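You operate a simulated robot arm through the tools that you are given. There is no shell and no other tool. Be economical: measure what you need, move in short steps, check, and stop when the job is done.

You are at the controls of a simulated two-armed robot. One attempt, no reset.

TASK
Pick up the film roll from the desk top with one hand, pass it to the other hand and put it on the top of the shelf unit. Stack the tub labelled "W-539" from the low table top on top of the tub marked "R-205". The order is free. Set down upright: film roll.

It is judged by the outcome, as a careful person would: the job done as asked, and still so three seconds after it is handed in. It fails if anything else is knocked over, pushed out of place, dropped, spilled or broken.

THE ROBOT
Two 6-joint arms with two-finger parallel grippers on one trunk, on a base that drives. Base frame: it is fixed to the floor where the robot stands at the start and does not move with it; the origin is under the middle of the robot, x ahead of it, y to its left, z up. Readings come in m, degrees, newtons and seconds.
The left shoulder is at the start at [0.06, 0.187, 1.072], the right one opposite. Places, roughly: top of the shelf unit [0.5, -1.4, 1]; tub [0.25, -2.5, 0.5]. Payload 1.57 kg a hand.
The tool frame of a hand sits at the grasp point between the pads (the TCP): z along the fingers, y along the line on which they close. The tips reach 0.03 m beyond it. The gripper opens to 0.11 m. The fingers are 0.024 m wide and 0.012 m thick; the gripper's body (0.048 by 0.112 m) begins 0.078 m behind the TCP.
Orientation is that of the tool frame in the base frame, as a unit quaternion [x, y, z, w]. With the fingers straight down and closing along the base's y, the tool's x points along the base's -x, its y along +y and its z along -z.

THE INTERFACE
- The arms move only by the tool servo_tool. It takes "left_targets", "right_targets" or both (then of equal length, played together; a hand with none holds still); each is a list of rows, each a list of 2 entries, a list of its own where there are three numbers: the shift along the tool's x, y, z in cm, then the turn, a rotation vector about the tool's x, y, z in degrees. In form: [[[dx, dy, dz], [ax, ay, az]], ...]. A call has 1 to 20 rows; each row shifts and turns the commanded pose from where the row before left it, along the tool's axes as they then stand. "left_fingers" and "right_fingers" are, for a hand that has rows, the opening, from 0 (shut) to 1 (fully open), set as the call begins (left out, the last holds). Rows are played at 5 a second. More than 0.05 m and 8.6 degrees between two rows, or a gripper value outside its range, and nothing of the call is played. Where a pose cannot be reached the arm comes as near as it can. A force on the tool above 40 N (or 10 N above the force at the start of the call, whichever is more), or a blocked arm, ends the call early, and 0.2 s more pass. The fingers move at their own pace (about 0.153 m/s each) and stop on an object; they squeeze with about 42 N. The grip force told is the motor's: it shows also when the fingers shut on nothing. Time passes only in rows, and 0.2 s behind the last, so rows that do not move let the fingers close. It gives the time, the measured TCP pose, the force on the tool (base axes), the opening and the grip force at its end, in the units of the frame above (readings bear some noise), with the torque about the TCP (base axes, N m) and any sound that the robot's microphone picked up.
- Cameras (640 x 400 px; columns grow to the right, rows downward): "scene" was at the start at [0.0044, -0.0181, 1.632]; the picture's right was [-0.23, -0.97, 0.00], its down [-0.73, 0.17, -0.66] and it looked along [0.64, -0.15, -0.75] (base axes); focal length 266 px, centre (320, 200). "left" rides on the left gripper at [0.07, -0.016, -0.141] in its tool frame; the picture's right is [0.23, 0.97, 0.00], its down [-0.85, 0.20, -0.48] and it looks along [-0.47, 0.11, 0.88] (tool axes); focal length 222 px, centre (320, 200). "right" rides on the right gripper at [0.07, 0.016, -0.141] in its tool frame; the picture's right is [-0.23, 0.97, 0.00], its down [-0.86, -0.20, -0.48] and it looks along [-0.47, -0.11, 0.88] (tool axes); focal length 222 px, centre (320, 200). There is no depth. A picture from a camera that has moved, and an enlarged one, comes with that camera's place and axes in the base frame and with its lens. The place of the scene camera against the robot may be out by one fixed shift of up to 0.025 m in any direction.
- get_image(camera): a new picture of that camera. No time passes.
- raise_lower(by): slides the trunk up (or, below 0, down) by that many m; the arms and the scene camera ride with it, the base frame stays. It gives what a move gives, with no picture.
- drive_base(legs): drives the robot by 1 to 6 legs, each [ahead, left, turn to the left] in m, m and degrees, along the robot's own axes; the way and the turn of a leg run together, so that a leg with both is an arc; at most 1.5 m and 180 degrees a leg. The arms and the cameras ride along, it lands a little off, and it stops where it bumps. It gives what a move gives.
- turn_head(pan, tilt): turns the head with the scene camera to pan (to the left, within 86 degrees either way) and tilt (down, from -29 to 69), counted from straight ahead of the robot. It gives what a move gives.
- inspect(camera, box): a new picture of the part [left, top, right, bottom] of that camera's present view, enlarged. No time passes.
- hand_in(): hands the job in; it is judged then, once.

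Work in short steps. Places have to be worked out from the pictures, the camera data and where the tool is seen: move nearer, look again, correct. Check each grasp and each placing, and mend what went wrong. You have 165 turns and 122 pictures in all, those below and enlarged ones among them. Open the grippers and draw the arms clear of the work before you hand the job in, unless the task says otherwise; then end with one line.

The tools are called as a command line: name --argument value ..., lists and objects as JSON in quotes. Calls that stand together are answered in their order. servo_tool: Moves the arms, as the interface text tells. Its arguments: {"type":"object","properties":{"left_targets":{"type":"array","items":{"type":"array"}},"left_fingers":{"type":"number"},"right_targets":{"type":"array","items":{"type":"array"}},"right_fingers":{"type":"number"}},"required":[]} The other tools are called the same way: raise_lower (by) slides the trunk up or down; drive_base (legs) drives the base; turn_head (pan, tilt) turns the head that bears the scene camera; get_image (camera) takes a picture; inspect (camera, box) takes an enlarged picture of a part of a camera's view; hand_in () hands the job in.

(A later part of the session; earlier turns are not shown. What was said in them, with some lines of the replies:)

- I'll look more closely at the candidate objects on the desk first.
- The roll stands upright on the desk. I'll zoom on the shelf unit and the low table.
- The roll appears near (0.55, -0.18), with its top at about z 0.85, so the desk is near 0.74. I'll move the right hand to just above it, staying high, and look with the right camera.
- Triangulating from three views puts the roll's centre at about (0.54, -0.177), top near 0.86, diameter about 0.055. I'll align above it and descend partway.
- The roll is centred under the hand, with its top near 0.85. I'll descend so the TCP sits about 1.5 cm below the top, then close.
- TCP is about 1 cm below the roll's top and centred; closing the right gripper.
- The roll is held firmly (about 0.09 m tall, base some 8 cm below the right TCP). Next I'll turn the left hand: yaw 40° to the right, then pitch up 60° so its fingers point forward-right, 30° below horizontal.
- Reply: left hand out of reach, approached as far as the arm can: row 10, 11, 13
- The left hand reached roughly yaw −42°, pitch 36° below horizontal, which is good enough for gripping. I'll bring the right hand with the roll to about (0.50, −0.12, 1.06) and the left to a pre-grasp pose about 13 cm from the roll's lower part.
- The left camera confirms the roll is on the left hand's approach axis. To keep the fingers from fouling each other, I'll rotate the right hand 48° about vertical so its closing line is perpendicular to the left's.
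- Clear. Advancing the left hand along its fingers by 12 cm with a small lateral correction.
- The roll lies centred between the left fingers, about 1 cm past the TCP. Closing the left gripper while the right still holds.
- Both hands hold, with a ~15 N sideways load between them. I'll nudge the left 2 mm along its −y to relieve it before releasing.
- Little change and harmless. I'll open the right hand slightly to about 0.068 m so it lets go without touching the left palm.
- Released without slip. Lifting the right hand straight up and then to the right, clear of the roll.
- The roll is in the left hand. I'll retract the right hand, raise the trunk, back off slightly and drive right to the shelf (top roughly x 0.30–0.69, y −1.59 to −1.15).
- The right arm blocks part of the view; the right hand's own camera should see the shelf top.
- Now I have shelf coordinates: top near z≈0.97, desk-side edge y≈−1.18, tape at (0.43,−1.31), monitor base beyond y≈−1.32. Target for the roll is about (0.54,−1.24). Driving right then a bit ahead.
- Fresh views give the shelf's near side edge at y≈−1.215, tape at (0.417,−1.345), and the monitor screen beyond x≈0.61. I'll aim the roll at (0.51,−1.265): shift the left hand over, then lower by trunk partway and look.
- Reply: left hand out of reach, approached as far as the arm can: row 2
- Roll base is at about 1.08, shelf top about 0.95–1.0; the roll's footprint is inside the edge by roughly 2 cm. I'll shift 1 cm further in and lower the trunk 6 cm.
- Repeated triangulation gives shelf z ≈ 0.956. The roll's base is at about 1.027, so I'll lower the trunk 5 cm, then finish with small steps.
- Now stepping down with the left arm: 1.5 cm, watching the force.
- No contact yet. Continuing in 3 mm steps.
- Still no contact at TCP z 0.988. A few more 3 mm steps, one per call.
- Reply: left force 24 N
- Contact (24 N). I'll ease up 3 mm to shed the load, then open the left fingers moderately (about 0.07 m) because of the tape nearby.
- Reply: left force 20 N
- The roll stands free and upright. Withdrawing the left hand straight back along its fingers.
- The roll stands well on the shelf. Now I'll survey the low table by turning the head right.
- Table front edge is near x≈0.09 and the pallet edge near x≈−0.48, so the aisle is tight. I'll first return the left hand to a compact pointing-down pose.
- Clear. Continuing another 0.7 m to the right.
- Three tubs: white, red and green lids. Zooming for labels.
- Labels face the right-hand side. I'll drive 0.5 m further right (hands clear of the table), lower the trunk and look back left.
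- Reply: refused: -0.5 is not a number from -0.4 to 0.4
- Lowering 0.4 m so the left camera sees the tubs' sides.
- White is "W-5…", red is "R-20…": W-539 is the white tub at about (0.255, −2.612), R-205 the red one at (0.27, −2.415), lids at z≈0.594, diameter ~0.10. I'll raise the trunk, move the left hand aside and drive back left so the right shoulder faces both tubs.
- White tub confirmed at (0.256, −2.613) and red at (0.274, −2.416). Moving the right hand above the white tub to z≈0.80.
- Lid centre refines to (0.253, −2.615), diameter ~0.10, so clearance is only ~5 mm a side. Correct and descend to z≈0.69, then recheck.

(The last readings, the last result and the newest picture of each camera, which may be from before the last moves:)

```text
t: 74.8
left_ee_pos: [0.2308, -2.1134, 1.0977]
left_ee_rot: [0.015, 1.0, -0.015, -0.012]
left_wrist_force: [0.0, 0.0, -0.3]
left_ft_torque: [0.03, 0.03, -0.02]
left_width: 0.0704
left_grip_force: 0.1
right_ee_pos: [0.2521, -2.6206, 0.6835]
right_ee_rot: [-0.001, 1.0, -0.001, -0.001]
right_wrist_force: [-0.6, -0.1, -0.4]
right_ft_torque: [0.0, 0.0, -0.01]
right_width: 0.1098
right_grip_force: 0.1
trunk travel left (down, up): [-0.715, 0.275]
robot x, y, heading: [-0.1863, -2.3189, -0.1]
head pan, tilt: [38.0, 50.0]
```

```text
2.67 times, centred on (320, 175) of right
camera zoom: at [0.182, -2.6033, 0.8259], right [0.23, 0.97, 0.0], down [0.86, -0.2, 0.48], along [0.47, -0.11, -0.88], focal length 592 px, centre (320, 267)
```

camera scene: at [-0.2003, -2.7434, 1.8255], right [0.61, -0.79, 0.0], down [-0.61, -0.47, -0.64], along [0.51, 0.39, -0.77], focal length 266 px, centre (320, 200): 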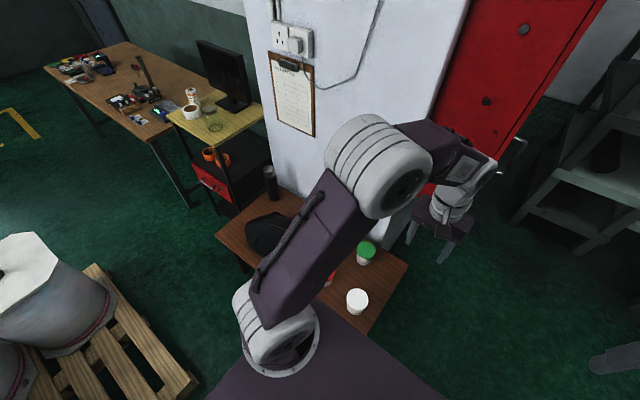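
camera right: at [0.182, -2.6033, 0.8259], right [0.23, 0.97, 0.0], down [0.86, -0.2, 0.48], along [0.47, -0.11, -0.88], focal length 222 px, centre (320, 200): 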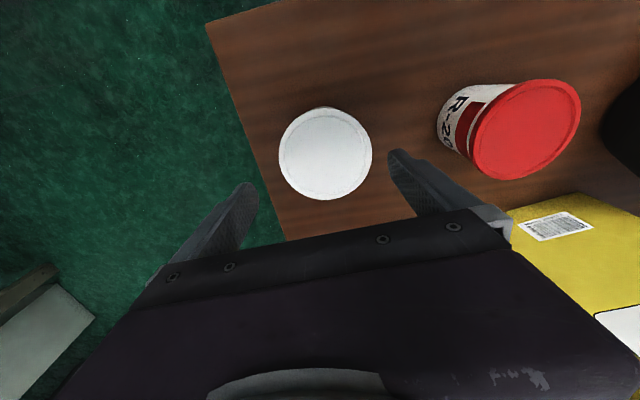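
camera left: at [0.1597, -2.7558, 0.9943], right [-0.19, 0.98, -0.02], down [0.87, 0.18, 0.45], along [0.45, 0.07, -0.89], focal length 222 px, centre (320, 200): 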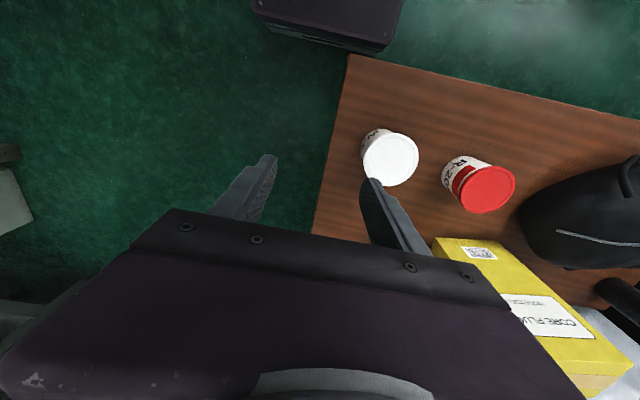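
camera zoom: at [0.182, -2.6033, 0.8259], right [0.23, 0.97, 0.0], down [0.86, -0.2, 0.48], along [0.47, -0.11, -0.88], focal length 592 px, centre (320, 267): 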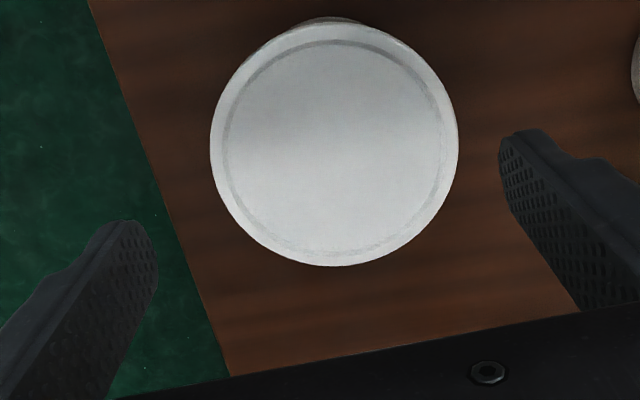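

Relative to the hand the lid is offset +5 mm in y and ~+1 mm in x. Correct and descend until the tips are just above the lid.

servo_tool --right_targets '[[[-0.2, 0.5, 1], [0, 0, 0]], [[0, 0, 2.5], [0, 0, 0]]]'

get_image --camera "right"

inspect --camera "right" --box '[200, 100, 440, 250]'

```text
t: 75.4
left_ee_pos: [0.2319, -2.1133, 1.0965]
left_ee_rot: [0.014, 1.0, -0.014, -0.01]
left_wrist_force: [0.1, 0.0, 0.1]
left_ft_torque: [0.02, 0.0, 0.04]
left_width: 0.0706
left_grip_force: 0.0
right_ee_pos: [0.2546, -2.6137, 0.6509]
right_ee_rot: [-0.002, 1.0, 0.0, -0.001]
right_wrist_force: [0.8, 0.1, 0.5]
right_ft_torque: [0.0, 0.0, -0.01]
right_width: 0.11
right_grip_force: 0.1
trunk travel left (down, up): [-0.715, 0.275]
robot x, y, heading: [-0.1868, -2.323, -0.0]
head pan, tilt: [38.0, 50.0]
```

```text
58 pictures are left
camera right: at [0.1853, -2.5978, 0.7927], right [0.22, 0.97, 0.0], down [0.86, -0.2, 0.48], along [0.47, -0.11, -0.88], focal length 222 px, centre (320, 200)
```

right: 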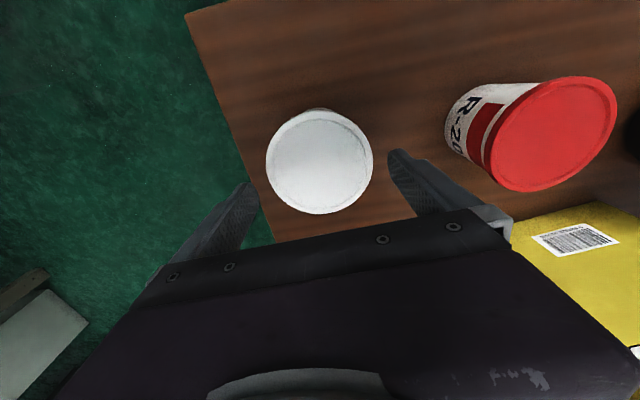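

```text
2.67 times, centred on (320, 175) of right
camera zoom: at [0.1853, -2.5978, 0.7927], right [0.22, 0.97, 0.0], down [0.86, -0.2, 0.48], along [0.47, -0.11, -0.88], focal length 592 px, centre (320, 267)
```

zoom: 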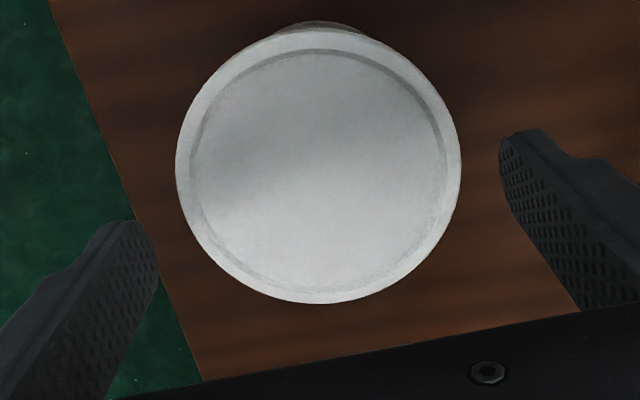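

Aligned within 1 mm in y; x needs −3 mm. Descending 3.5 cm gently to see whether the tips clear the lid rim.

servo_tool --right_targets '[[[0.3, 0, 1.5], [0, 0, 0]], [[0, 0, 1], [0, 0, 0]], [[0, 0, 1], [0, 0, 0]]]'

get_image --camera "right"

```text
t: 76.2
left_ee_pos: [0.2311, -2.1132, 1.097]
left_ee_rot: [0.014, 1.0, -0.014, -0.011]
left_wrist_force: [-0.1, 0.6, 0.7]
left_ft_torque: [0.03, 0.0, -0.02]
left_width: 0.0704
left_grip_force: 0.1
right_ee_pos: [0.2523, -2.6133, 0.6172]
right_ee_rot: [-0.002, 1.0, 0.0, -0.001]
right_wrist_force: [-0.4, -0.4, -0.4]
right_ft_torque: [0.01, 0.02, 0.02]
right_width: 0.11
right_grip_force: 0.1
trunk travel left (down, up): [-0.715, 0.275]
robot x, y, heading: [-0.1911, -2.3238, 0.1]
head pan, tilt: [38.0, 50.0]
```

```text
56 pictures are left
camera right: at [0.1825, -2.5956, 0.7591], right [0.22, 0.97, 0.0], down [0.86, -0.2, 0.48], along [0.47, -0.11, -0.88], focal length 222 px, centre (320, 200)
```

right: 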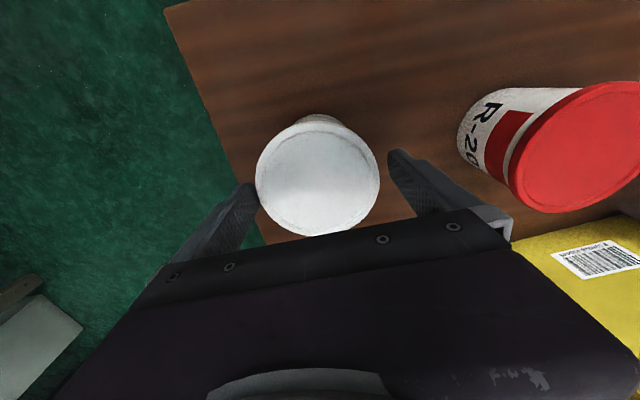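

Still no contact. A 1.5 mm correction in −y and continue down 3.5 cm in small rows.

servo_tool --right_targets '[[[0, -0.15, 0.5], [0, 0, 0]], [[0, 0, 1], [0, 0, 0]], [[0, 0, 1], [0, 0, 0]], [[0, 0, 1], [0, 0, 0]]]'

get_image --camera "right"

```text
t: 77.2
left_ee_pos: [0.2321, -2.1128, 1.0973]
left_ee_rot: [0.014, 1.0, -0.015, -0.011]
left_wrist_force: [-0.1, -0.4, 0.2]
left_ft_torque: [-0.01, 0.0, 0.01]
left_width: 0.0704
left_grip_force: 0.1
right_ee_pos: [0.2519, -2.6141, 0.5826]
right_ee_rot: [-0.001, 1.0, -0.001, 0.0]
right_wrist_force: [0.5, -0.7, 0.5]
right_ft_torque: [0.03, 0.02, 0.01]
right_width: 0.1097
right_grip_force: 0.1
trunk travel left (down, up): [-0.715, 0.275]
robot x, y, heading: [-0.1881, -2.3191, 0.2]
head pan, tilt: [38.0, 50.0]
```

```text
55 pictures are left
camera right: at [0.1823, -2.5983, 0.7239], right [0.23, 0.97, 0.0], down [0.86, -0.2, 0.48], along [0.47, -0.11, -0.88], focal length 222 px, centre (320, 200)
```

right: 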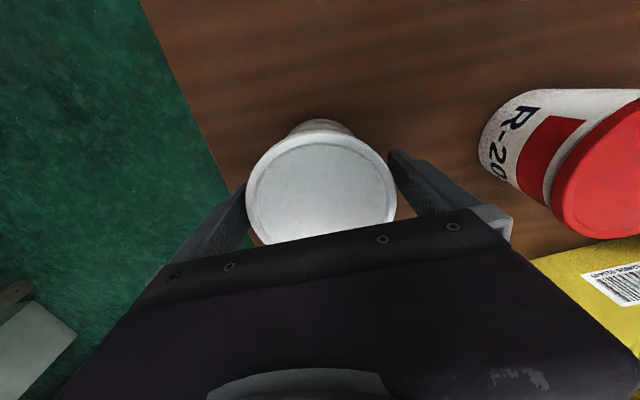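

The lid is between the fingers without contact. Down another 8 mm, then close.

servo_tool --right_targets '[[[0, 0, 0.8], [0, 0, 0]]]'

servo_tool --right_targets '[[[0, 0, 0], [0, 0, 0]], [[0, 0, 0], [0, 0, 0]], [[0, 0, 0], [0, 0, 0]]]' --right_fingers 0

get_image --camera "right"

```text
t: 77.6
left_ee_pos: [0.2309, -2.1124, 1.097]
left_ee_rot: [0.015, 1.0, -0.014, -0.011]
left_wrist_force: [0.9, -0.5, 0.4]
left_ft_torque: [-0.06, -0.01, -0.02]
left_width: 0.0702
left_grip_force: 0.0
right_ee_pos: [0.2518, -2.6142, 0.5752]
right_ee_rot: [-0.001, 1.0, 0.0, 0.0]
right_wrist_force: [0.5, 0.0, -0.3]
right_ft_torque: [-0.02, 0.01, -0.03]
right_width: 0.1101
right_grip_force: 0.1
trunk travel left (down, up): [-0.715, 0.275]
robot x, y, heading: [-0.1899, -2.3235, 0.1]
head pan, tilt: [38.0, 50.0]
```

```text
t: 78.4
left_ee_pos: [0.2315, -2.1127, 1.0971]
left_ee_rot: [0.015, 1.0, -0.014, -0.011]
left_wrist_force: [0.2, -0.6, -0.7]
left_ft_torque: [0.0, 0.02, -0.01]
left_width: 0.0705
left_grip_force: 0.1
right_ee_pos: [0.2517, -2.6138, 0.5751]
right_ee_rot: [-0.001, 1.0, 0.0, 0.0]
right_wrist_force: [0.8, -2.3, 2.0]
right_ft_torque: [0.06, 0.05, -0.03]
right_width: 0.096
right_grip_force: 42.4
trunk travel left (down, up): [-0.715, 0.275]
robot x, y, heading: [-0.1916, -2.3225, 0.2]
head pan, tilt: [38.0, 50.0]
```

```text
54 pictures are left
camera right: at [0.1822, -2.5979, 0.7161], right [0.22, 0.97, 0.0], down [0.86, -0.2, 0.48], along [0.47, -0.11, -0.88], focal length 222 px, centre (320, 200)
```

right: 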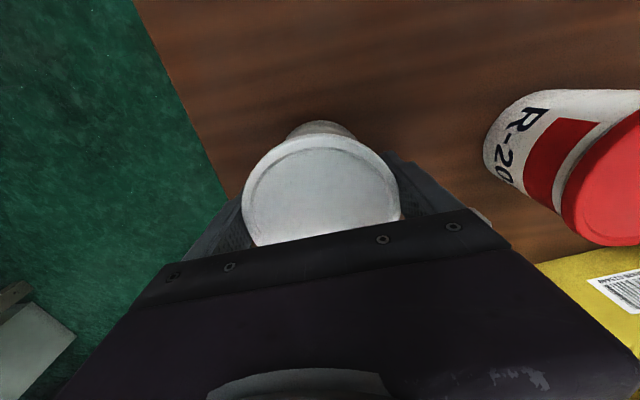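

Gripped at 0.096 m (lid diameter). Lifting: 2 cm, then more.

servo_tool --right_targets '[[[0, 0, -1], [0, 0, 0]], [[0, 0, -1], [0, 0, 0]], [[0, 0, -1], [0, 0, 0]]]'

servo_tool --right_targets '[[[0, 0, -3], [0, 0, 0]], [[0, 0, -3], [0, 0, 0]], [[0, 0, -3], [0, 0, 0]], [[0, 0, -3], [0, 0, 0]], [[0, 0, -3], [0, 0, 0]]]'

get_image --camera "right"

turn_head --pan -10 --tilt 60

get_image --camera "scene"

```text
t: 79.2
left_ee_pos: [0.2309, -2.1134, 1.0963]
left_ee_rot: [0.014, 1.0, -0.015, -0.012]
left_wrist_force: [0.3, 0.4, -0.1]
left_ft_torque: [-0.01, 0.01, -0.02]
left_width: 0.0707
left_grip_force: 0.0
right_ee_pos: [0.2512, -2.6122, 0.6028]
right_ee_rot: [0.0, 1.0, 0.0, 0.0]
right_wrist_force: [-0.2, -0.1, -4.2]
right_ft_torque: [-0.02, 0.03, 0.02]
right_width: 0.0959
right_grip_force: 42.1
trunk travel left (down, up): [-0.715, 0.275]
robot x, y, heading: [-0.1856, -2.3215, 0.2]
head pan, tilt: [38.0, 50.0]
```

```text
t: 80.4
left_ee_pos: [0.2306, -2.1127, 1.0956]
left_ee_rot: [0.015, 1.0, -0.014, -0.011]
left_wrist_force: [-0.5, 0.3, 0.1]
left_ft_torque: [-0.02, -0.01, 0.0]
left_width: 0.0703
left_grip_force: 0.0
right_ee_pos: [0.2513, -2.615, 0.7537]
right_ee_rot: [-0.001, 1.0, 0.0, 0.0]
right_wrist_force: [0.2, -0.8, -4.7]
right_ft_torque: [-0.02, 0.02, -0.01]
right_width: 0.0959
right_grip_force: 42.1
trunk travel left (down, up): [-0.715, 0.275]
robot x, y, heading: [-0.1874, -2.3259, 0.0]
head pan, tilt: [38.0, 50.0]
```

```text
53 pictures are left
camera right: at [0.1815, -2.5988, 0.8953], right [0.22, 0.97, 0.0], down [0.86, -0.2, 0.48], along [0.47, -0.11, -0.88], focal length 222 px, centre (320, 200)
```

right: 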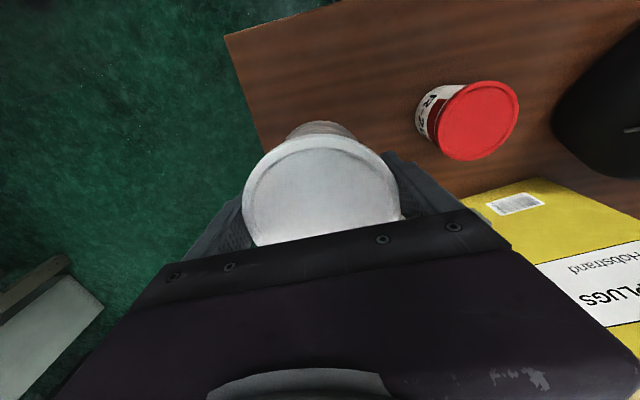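

```text
t: 81.6
left_ee_pos: [0.2306, -2.1131, 1.0965]
left_ee_rot: [0.015, 1.0, -0.014, -0.012]
left_wrist_force: [0.7, 0.5, -0.8]
left_ft_torque: [0.0, 0.0, 0.01]
left_width: 0.0705
left_grip_force: 0.1
right_ee_pos: [0.2525, -2.6161, 0.7528]
right_ee_rot: [-0.001, 1.0, 0.001, 0.0]
right_wrist_force: [0.1, -0.2, -4.6]
right_ft_torque: [0.02, 0.01, 0.01]
right_width: 0.0959
right_grip_force: 42.3
trunk travel left (down, up): [-0.715, 0.275]
robot x, y, heading: [-0.1876, -2.3219, 0.3]
head pan, tilt: [-10.0, 60.0]
```

```text
52 pictures are left
camera scene: at [-0.1942, -2.3346, 1.633], right [-0.17, -0.99, 0.0], down [-0.85, 0.15, -0.5], along [0.49, -0.09, -0.87], focal length 266 px, centre (320, 200)
```

scene: 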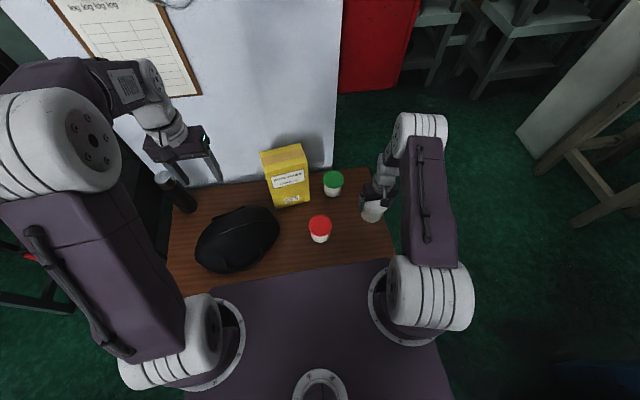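

Red tub's lid refined from two views to (0.273, −2.413). White tub is held centred. Moving over at the present height.

servo_tool --right_targets '[[[-0.4, 4, 0], [0, 0, 0]], [[-0.4, 4, 0], [0, 0, 0]], [[-0.4, 4, 0], [0, 0, 0]], [[-0.4, 4, 0], [0, 0, 0]], [[-0.4, 4, 0], [0, 0, 0]]]'

get_image --camera "right"

inspect --camera "scene" --box '[260, 160, 404, 250]'

get_image --camera "left"

```text
t: 82.8
left_ee_pos: [0.2312, -2.1115, 1.0965]
left_ee_rot: [0.016, 1.0, -0.014, -0.012]
left_wrist_force: [-0.1, 0.3, -0.7]
left_ft_torque: [-0.02, -0.02, -0.02]
left_width: 0.0705
left_grip_force: 0.0
right_ee_pos: [0.2715, -2.4132, 0.7543]
right_ee_rot: [-0.001, 1.0, -0.001, -0.001]
right_wrist_force: [-0.5, -0.9, -4.3]
right_ft_torque: [-0.01, -0.01, -0.01]
right_width: 0.0959
right_grip_force: 41.7
trunk travel left (down, up): [-0.715, 0.275]
robot x, y, heading: [-0.1889, -2.3237, -0.1]
head pan, tilt: [-10.0, 60.0]
```

```text
51 pictures are left
camera right: at [0.2014, -2.3972, 0.8951], right [0.23, 0.97, 0.0], down [0.86, -0.2, 0.48], along [0.46, -0.11, -0.88], focal length 222 px, centre (320, 200)
```

right: 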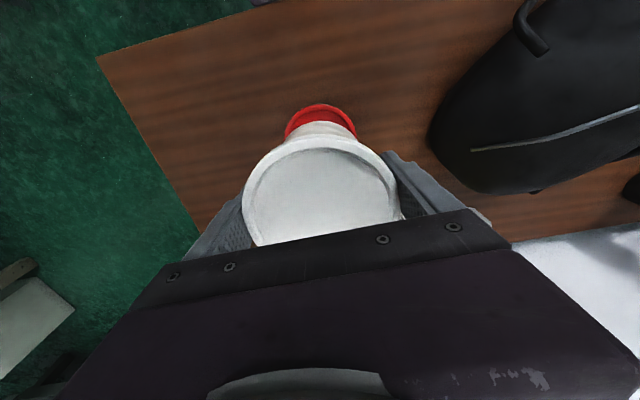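

```text
4.44 times, centred on (332, 205) of scene
camera zoom: at [-0.1943, -2.3326, 1.633], right [-0.17, -0.99, 0.0], down [-0.85, 0.15, -0.5], along [0.49, -0.09, -0.87], focal length 1182 px, centre (267, 178)
```

zoom: 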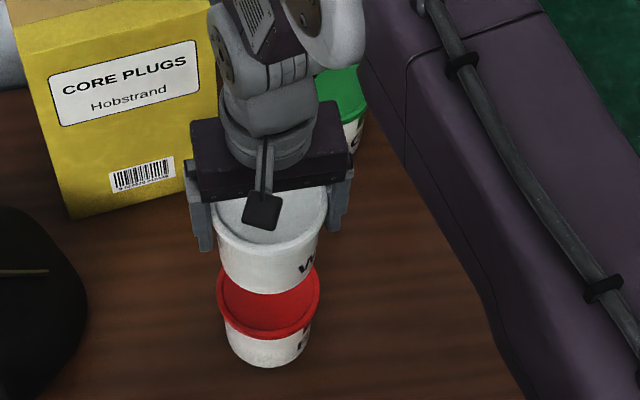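

```text
49 pictures are left
camera left: at [0.1647, -2.1216, 1.2404], right [-0.2, 0.98, -0.02], down [0.87, 0.19, 0.45], along [0.45, 0.07, -0.89], focal length 222 px, centre (320, 200)
```

left: 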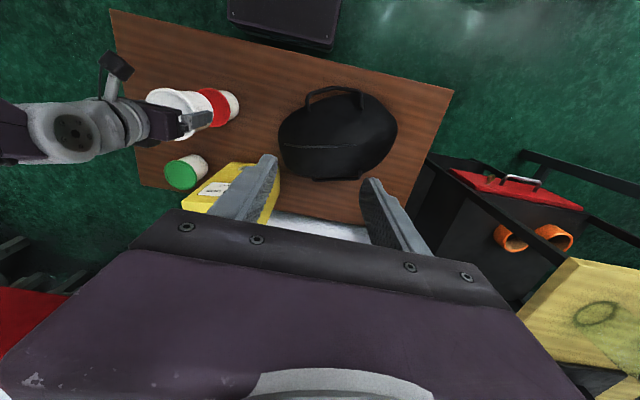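

Predicted red lid edge matches the view, so they're aligned within a couple of mm. Descending 7 cm, then fine steps.

servo_tool --right_targets '[[[-0.1, 0, 2], [0, 0, 0]], [[0, 0, 2], [0, 0, 0]], [[0, 0, 2], [0, 0, 0]], [[0, 0, 1], [0, 0, 0]]]'

inspect --camera "scene" --box '[260, 160, 404, 250]'

get_image --camera "right"

```text
t: 83.8
left_ee_pos: [0.2327, -2.1128, 1.0974]
left_ee_rot: [0.014, 1.0, -0.014, -0.012]
left_wrist_force: [0.4, -0.2, -0.2]
left_ft_torque: [0.03, -0.05, -0.01]
left_width: 0.0704
left_grip_force: 0.0
right_ee_pos: [0.2725, -2.4138, 0.6852]
right_ee_rot: [-0.001, 1.0, 0.0, 0.0]
right_wrist_force: [1.1, -0.6, -5.1]
right_ft_torque: [-0.02, 0.03, 0.0]
right_width: 0.0958
right_grip_force: 42.3
trunk travel left (down, up): [-0.715, 0.275]
robot x, y, heading: [-0.188, -2.3193, 0.3]
head pan, tilt: [-10.0, 60.0]
```

```text
4.44 times, centred on (332, 205) of scene
camera zoom: at [-0.194, -2.3342, 1.633], right [-0.17, -0.99, 0.0], down [-0.85, 0.15, -0.5], along [0.49, -0.09, -0.87], focal length 1182 px, centre (267, 178)
```

zoom: 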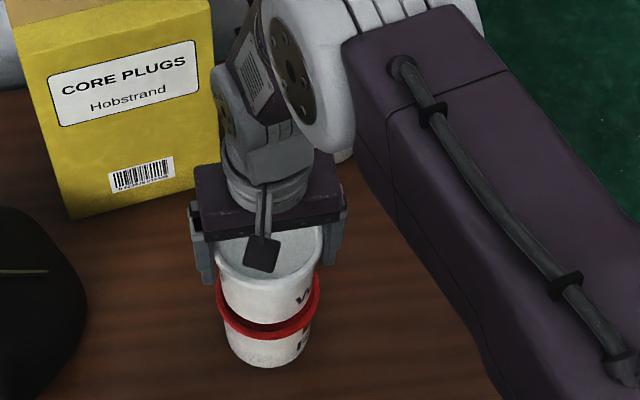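

```text
47 pictures are left
camera right: at [0.2027, -2.3975, 0.8271], right [0.22, 0.97, 0.0], down [0.86, -0.2, 0.48], along [0.47, -0.11, -0.88], focal length 222 px, centre (320, 200)
```

right: 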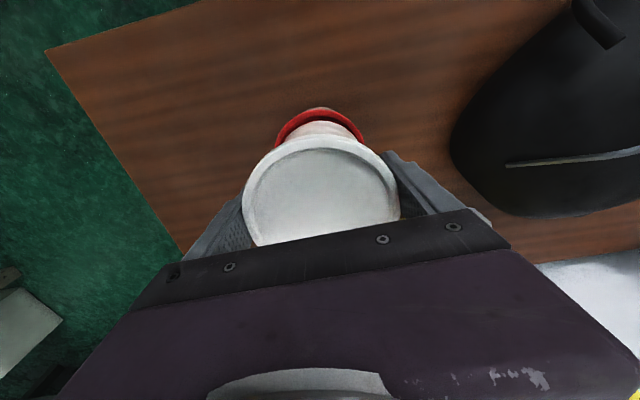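

Well aligned, about 1.5 cm above the red lid. Lowering 1 cm, then 3 mm steps watching the force.

servo_tool --right_targets '[[[0, 0, 0.5], [0, 0, 0]], [[0, 0, 0.5], [0, 0, 0]]]'

servo_tool --right_targets '[[[0, 0, 0.3], [0, 0, 0]]]'

servo_tool --right_targets '[[[0, 0, 0.2], [0, 0, 0]]]'

```text
t: 84.4
left_ee_pos: [0.2269, -2.1128, 1.099]
left_ee_rot: [0.015, 1.0, -0.014, -0.01]
left_wrist_force: [-0.6, -0.1, 0.4]
left_ft_torque: [0.05, 0.02, 0.01]
left_width: 0.0702
left_grip_force: 0.1
right_ee_pos: [0.2716, -2.4136, 0.677]
right_ee_rot: [-0.001, 1.0, 0.0, 0.004]
right_wrist_force: [1.2, -4.1, 24.3]
right_ft_torque: [0.05, 0.61, -0.05]
right_width: 0.0959
right_grip_force: 41.6
trunk travel left (down, up): [-0.715, 0.275]
robot x, y, heading: [-0.1905, -2.3229, 0.3]
head pan, tilt: [-10.0, 60.0]
```

```text
t: 84.8
left_ee_pos: [0.2278, -2.1125, 1.0988]
left_ee_rot: [0.015, 1.0, -0.014, -0.01]
left_wrist_force: [-0.3, 0.1, 0.4]
left_ft_torque: [-0.02, -0.01, 0.0]
left_width: 0.0706
left_grip_force: 0.0
right_ee_pos: [0.2719, -2.4149, 0.6747]
right_ee_rot: [-0.001, 1.0, 0.0, 0.005]
right_wrist_force: [5.1, -5.0, 32.3]
right_ft_torque: [0.14, -0.07, -0.46]
right_width: 0.0961
right_grip_force: 42.0
trunk travel left (down, up): [-0.715, 0.275]
robot x, y, heading: [-0.1884, -2.3246, 0.3]
head pan, tilt: [-10.0, 60.0]
```

```text
t: 85.2
left_ee_pos: [0.2274, -2.1121, 1.0985]
left_ee_rot: [0.014, 1.0, -0.013, -0.01]
left_wrist_force: [-0.4, 0.5, 0.0]
left_ft_torque: [0.01, 0.02, -0.04]
left_width: 0.0703
left_grip_force: 0.2
right_ee_pos: [0.2718, -2.4139, 0.6707]
right_ee_rot: [-0.002, 1.0, 0.0, 0.003]
right_wrist_force: [2.2, 2.0, 32.0]
right_ft_torque: [0.05, 0.18, -0.35]
right_width: 0.0952
right_grip_force: 42.5
trunk travel left (down, up): [-0.715, 0.275]
robot x, y, heading: [-0.1881, -2.3203, 0.1]
head pan, tilt: [-10.0, 60.0]
```

Contact came earlier than expected (~0.677), and I pressed to 32 N. Easing up 3 mm and checking.

servo_tool --right_targets '[[[0, 0, -0.3], [0, 0, 0]]]'

inspect --camera "scene" --box '[260, 160, 404, 250]'

get_image --camera "right"

inspect --camera "left" --box '[100, 60, 260, 200]'

```text
t: 85.6
left_ee_pos: [0.2308, -2.1116, 1.0959]
left_ee_rot: [0.015, 1.0, -0.013, -0.012]
left_wrist_force: [-0.8, -0.2, 0.1]
left_ft_torque: [0.0, -0.03, 0.0]
left_width: 0.0704
left_grip_force: 0.1
right_ee_pos: [0.271, -2.4141, 0.671]
right_ee_rot: [-0.003, 1.0, -0.001, -0.001]
right_wrist_force: [3.1, 2.7, 6.7]
right_ft_torque: [0.1, -0.67, 0.15]
right_width: 0.0953
right_grip_force: 42.2
trunk travel left (down, up): [-0.715, 0.275]
robot x, y, heading: [-0.1874, -2.3203, 0.2]
head pan, tilt: [-10.0, 60.0]
```

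```text
4.44 times, centred on (332, 205) of scene
camera zoom: at [-0.1953, -2.333, 1.6326], right [-0.17, -0.99, 0.0], down [-0.85, 0.15, -0.5], along [0.49, -0.09, -0.87], focal length 1182 px, centre (267, 178)
```

zoom: 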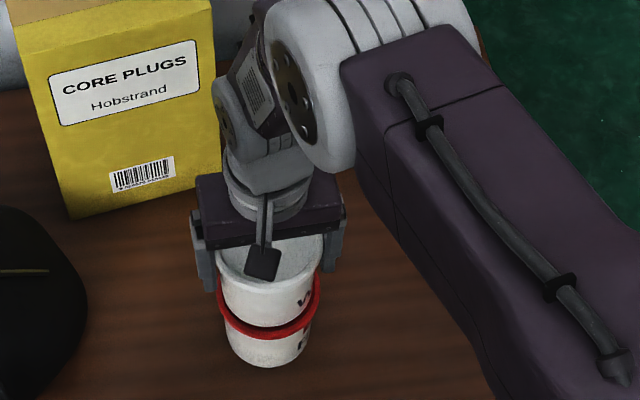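

```text
45 pictures are left
camera right: at [0.2017, -2.3974, 0.813], right [0.22, 0.97, 0.0], down [0.86, -0.2, 0.48], along [0.47, -0.11, -0.88], focal length 222 px, centre (320, 200)
```

right: 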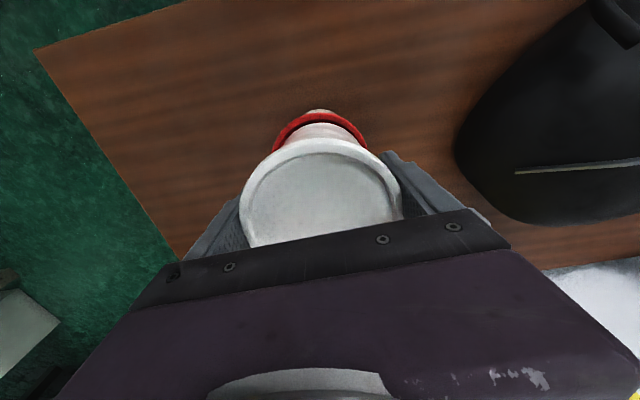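

```text
2.86 times, centred on (180, 130) of left
camera zoom: at [0.1639, -2.1217, 1.2403], right [-0.2, 0.98, -0.02], down [0.87, 0.19, 0.45], along [0.45, 0.07, -0.89], focal length 635 px, centre (720, 400)
```

zoom: 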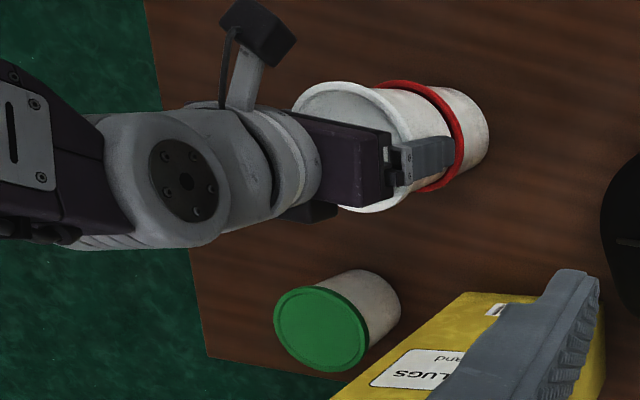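

The white tub appears seated and level on the red one. Opening the right gripper.

servo_tool --right_targets '[[[0, 0, 0], [0, 0, 0]], [[0, 0, 0], [0, 0, 0]]]' --right_fingers 1

get_image --camera "right"

inspect --camera "scene" --box '[260, 160, 404, 250]'

```text
t: 86.2
left_ee_pos: [0.2314, -2.1129, 1.0968]
left_ee_rot: [0.015, 1.0, -0.014, -0.012]
left_wrist_force: [-0.1, 0.4, -0.5]
left_ft_torque: [-0.03, -0.01, 0.01]
left_width: 0.0705
left_grip_force: 0.0
right_ee_pos: [0.2719, -2.4144, 0.6719]
right_ee_rot: [-0.001, 1.0, 0.0, -0.001]
right_wrist_force: [-0.3, -0.3, -1.3]
right_ft_torque: [0.02, 0.02, -0.01]
right_width: 0.1099
right_grip_force: 0.0
trunk travel left (down, up): [-0.715, 0.275]
robot x, y, heading: [-0.1876, -2.3263, 0.1]
head pan, tilt: [-10.0, 60.0]
```

```text
43 pictures are left
camera right: at [0.2021, -2.3981, 0.8137], right [0.22, 0.97, 0.0], down [0.86, -0.2, 0.48], along [0.47, -0.11, -0.88], focal length 222 px, centre (320, 200)
```

right: 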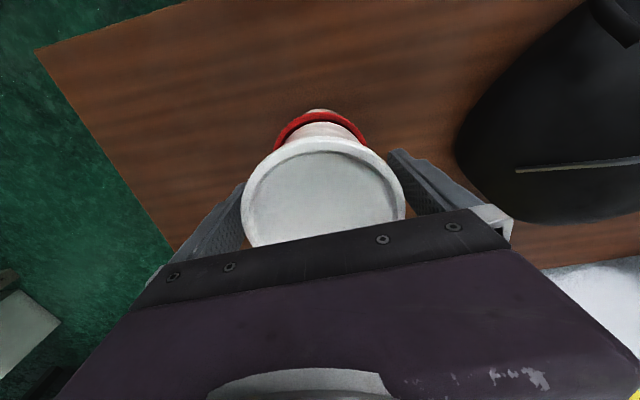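

```text
4.44 times, centred on (332, 205) of scene
camera zoom: at [-0.1951, -2.334, 1.6329], right [-0.17, -0.99, 0.0], down [-0.85, 0.15, -0.5], along [0.49, -0.09, -0.87], focal length 1182 px, centre (267, 178)
```

zoom: 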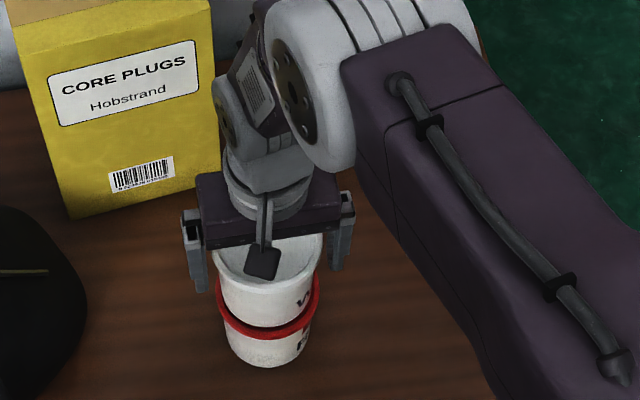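

Released cleanly. Lid sits a couple of mm toward +y in the opening, so I shift 2 mm and rise slowly, then check.

servo_tool --right_targets '[[[0, 0.2, 0], [0, 0, 0]], [[0, 0, -1], [0, 0, 0]], [[0, 0, -1], [0, 0, 0]], [[0, 0, -1], [0, 0, 0]], [[0, 0, -1], [0, 0, 0]], [[0, 0, -2], [0, 0, 0]], [[0, 0, -4], [0, 0, 0]], [[0, 0, -4], [0, 0, 0]], [[0, 0, -4], [0, 0, 0]]]'

get_image --camera "right"

inspect --camera "scene" --box '[240, 150, 400, 250]'

```text
t: 88.2
left_ee_pos: [0.2312, -2.1133, 1.0972]
left_ee_rot: [0.014, 1.0, -0.013, -0.011]
left_wrist_force: [-0.6, -1.0, 0.0]
left_ft_torque: [-0.04, -0.04, -0.02]
left_width: 0.0703
left_grip_force: 0.0
right_ee_pos: [0.2701, -2.4097, 0.8555]
right_ee_rot: [-0.001, 1.0, 0.0, 0.0]
right_wrist_force: [-0.7, 0.0, 0.7]
right_ft_torque: [0.01, 0.01, -0.01]
right_width: 0.1098
right_grip_force: 0.0
trunk travel left (down, up): [-0.715, 0.275]
robot x, y, heading: [-0.1868, -2.3219, -0.2]
head pan, tilt: [-10.0, 60.0]
```

```text
41 pictures are left
camera right: at [0.2004, -2.3941, 0.9969], right [0.22, 0.97, 0.0], down [0.86, -0.2, 0.48], along [0.47, -0.11, -0.88], focal length 222 px, centre (320, 200)
```

right: 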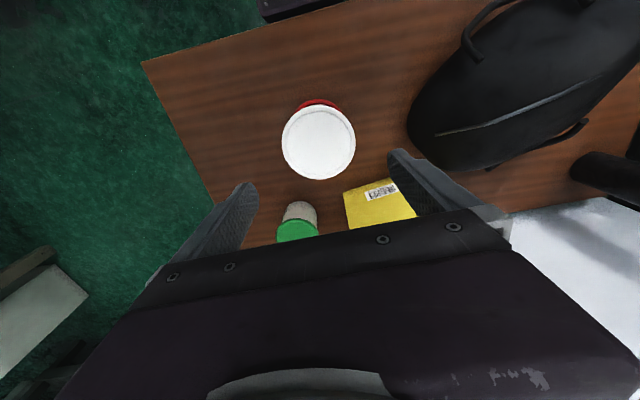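

```text
4.00 times, centred on (320, 200) of scene
camera zoom: at [-0.1961, -2.3341, 1.6329], right [-0.17, -0.99, 0.0], down [-0.85, 0.15, -0.5], along [0.49, -0.09, -0.87], focal length 1063 px, centre (320, 200)
```

zoom: 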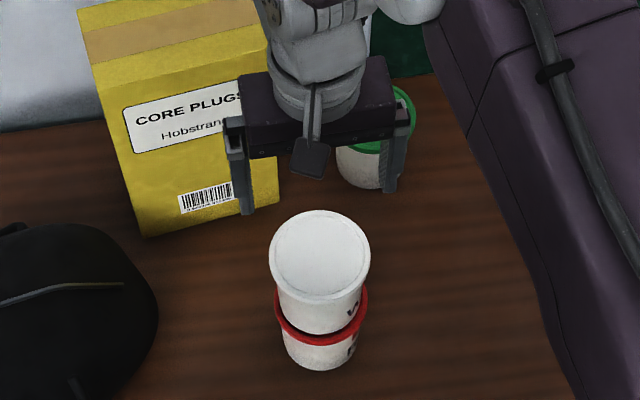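

Stack stands well. I'll withdraw the right hand up and back, open the left fully, and look back at the shelf.

servo_tool --right_targets '[[[0, 0, -5], [0, 0, 0]], [[0, 0, -5], [0, 0, 0]], [[0, -4, -2], [0, 0, 0]], [[3, -3, 0], [0, 0, 0]], [[3, -3, 0], [0, 0, 0]]]' --left_targets '[[[0, 0, 0], [0, 0, 0]], [[0, 0, 0], [0, 0, 0]], [[0, 0, 0], [0, 0, 0]], [[0, 0, 0], [0, 0, 0]], [[0, 0, 0], [0, 0, 0]]]' --left_fingers 1

turn_head --pan 58 --tilt 30

get_image --camera "scene"

get_image --camera "right"

```text
t: 89.4
left_ee_pos: [0.2293, -2.1135, 1.0965]
left_ee_rot: [0.015, 1.0, -0.013, -0.01]
left_wrist_force: [0.0, 0.5, 0.2]
left_ft_torque: [0.03, -0.01, 0.01]
left_width: 0.1099
left_grip_force: 0.1
right_ee_pos: [0.2092, -2.512, 0.9743]
right_ee_rot: [-0.001, 1.0, 0.0, 0.001]
right_wrist_force: [-0.4, 0.3, 0.4]
right_ft_torque: [0.01, -0.02, 0.01]
right_width: 0.1099
right_grip_force: 0.1
trunk travel left (down, up): [-0.715, 0.275]
robot x, y, heading: [-0.1885, -2.3255, 0.1]
head pan, tilt: [-10.0, 60.0]
```

```text
t: 90.8
left_ee_pos: [0.2307, -2.1114, 1.0971]
left_ee_rot: [0.014, 1.0, -0.014, -0.011]
left_wrist_force: [-0.3, -0.4, 0.0]
left_ft_torque: [-0.02, -0.02, 0.01]
left_width: 0.1102
left_grip_force: 0.0
right_ee_pos: [0.2115, -2.5116, 0.9742]
right_ee_rot: [-0.002, 1.0, 0.0, 0.0]
right_wrist_force: [0.6, -0.1, -0.1]
right_ft_torque: [-0.02, -0.02, 0.0]
right_width: 0.11
right_grip_force: 0.0
trunk travel left (down, up): [-0.715, 0.275]
robot x, y, heading: [-0.1917, -2.3253, 0.1]
head pan, tilt: [58.0, 30.0]
```

```text
39 pictures are left
camera scene: at [-0.2125, -2.246, 1.6751], right [0.85, -0.53, 0.0], down [-0.26, -0.42, -0.87], along [0.46, 0.73, -0.5], focal length 266 px, centre (320, 200)
```

scene: 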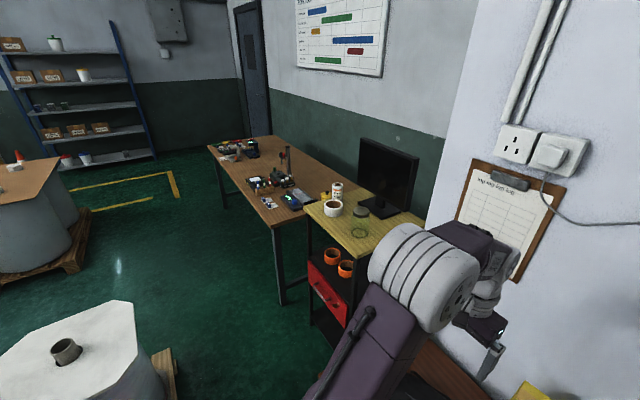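

```text
38 pictures are left
camera right: at [0.1416, -2.495, 1.1159], right [0.22, 0.97, 0.0], down [0.86, -0.2, 0.48], along [0.47, -0.11, -0.88], focal length 222 px, centre (320, 200)
```

right: 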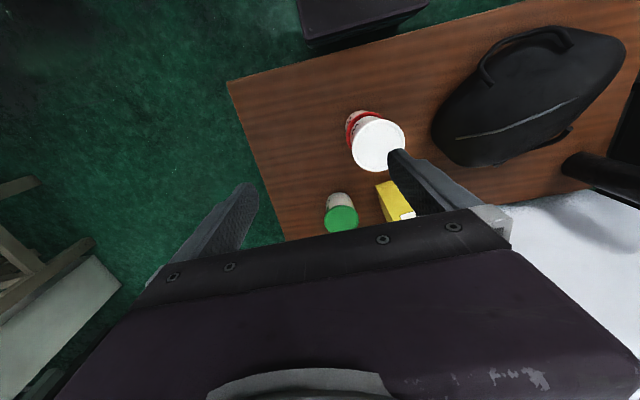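

The roll still stands upright on the shelf (a final zoom to confirm) and the stack is stable.

inspect --camera "scene" --box '[290, 165, 402, 245]'

```text
5.00 times, centred on (346, 205) of scene
camera zoom: at [-0.2125, -2.246, 1.6751], right [0.85, -0.53, 0.0], down [-0.26, -0.42, -0.87], along [0.46, 0.73, -0.5], focal length 1329 px, centre (190, 175)
```

zoom: 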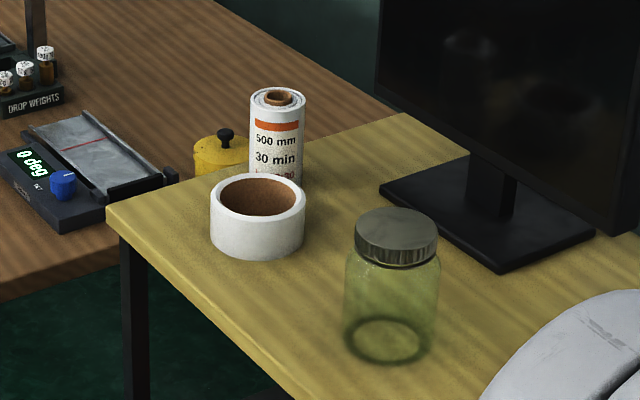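

Everything is in place: roll upright on the shelf top, W tub on R-205, grippers open and clear. Handing in.

hand_in

```text
The job is handed in.
```

The film roll was picked up with the right hand, passed to the left and set upright on top of the shelf unit, and the W-539 tub (white lid) is stacked on R-205 (red lid). I could only read "W-5…" and "R-20…" on those two labels, and I saw nothing knocked over or moved.
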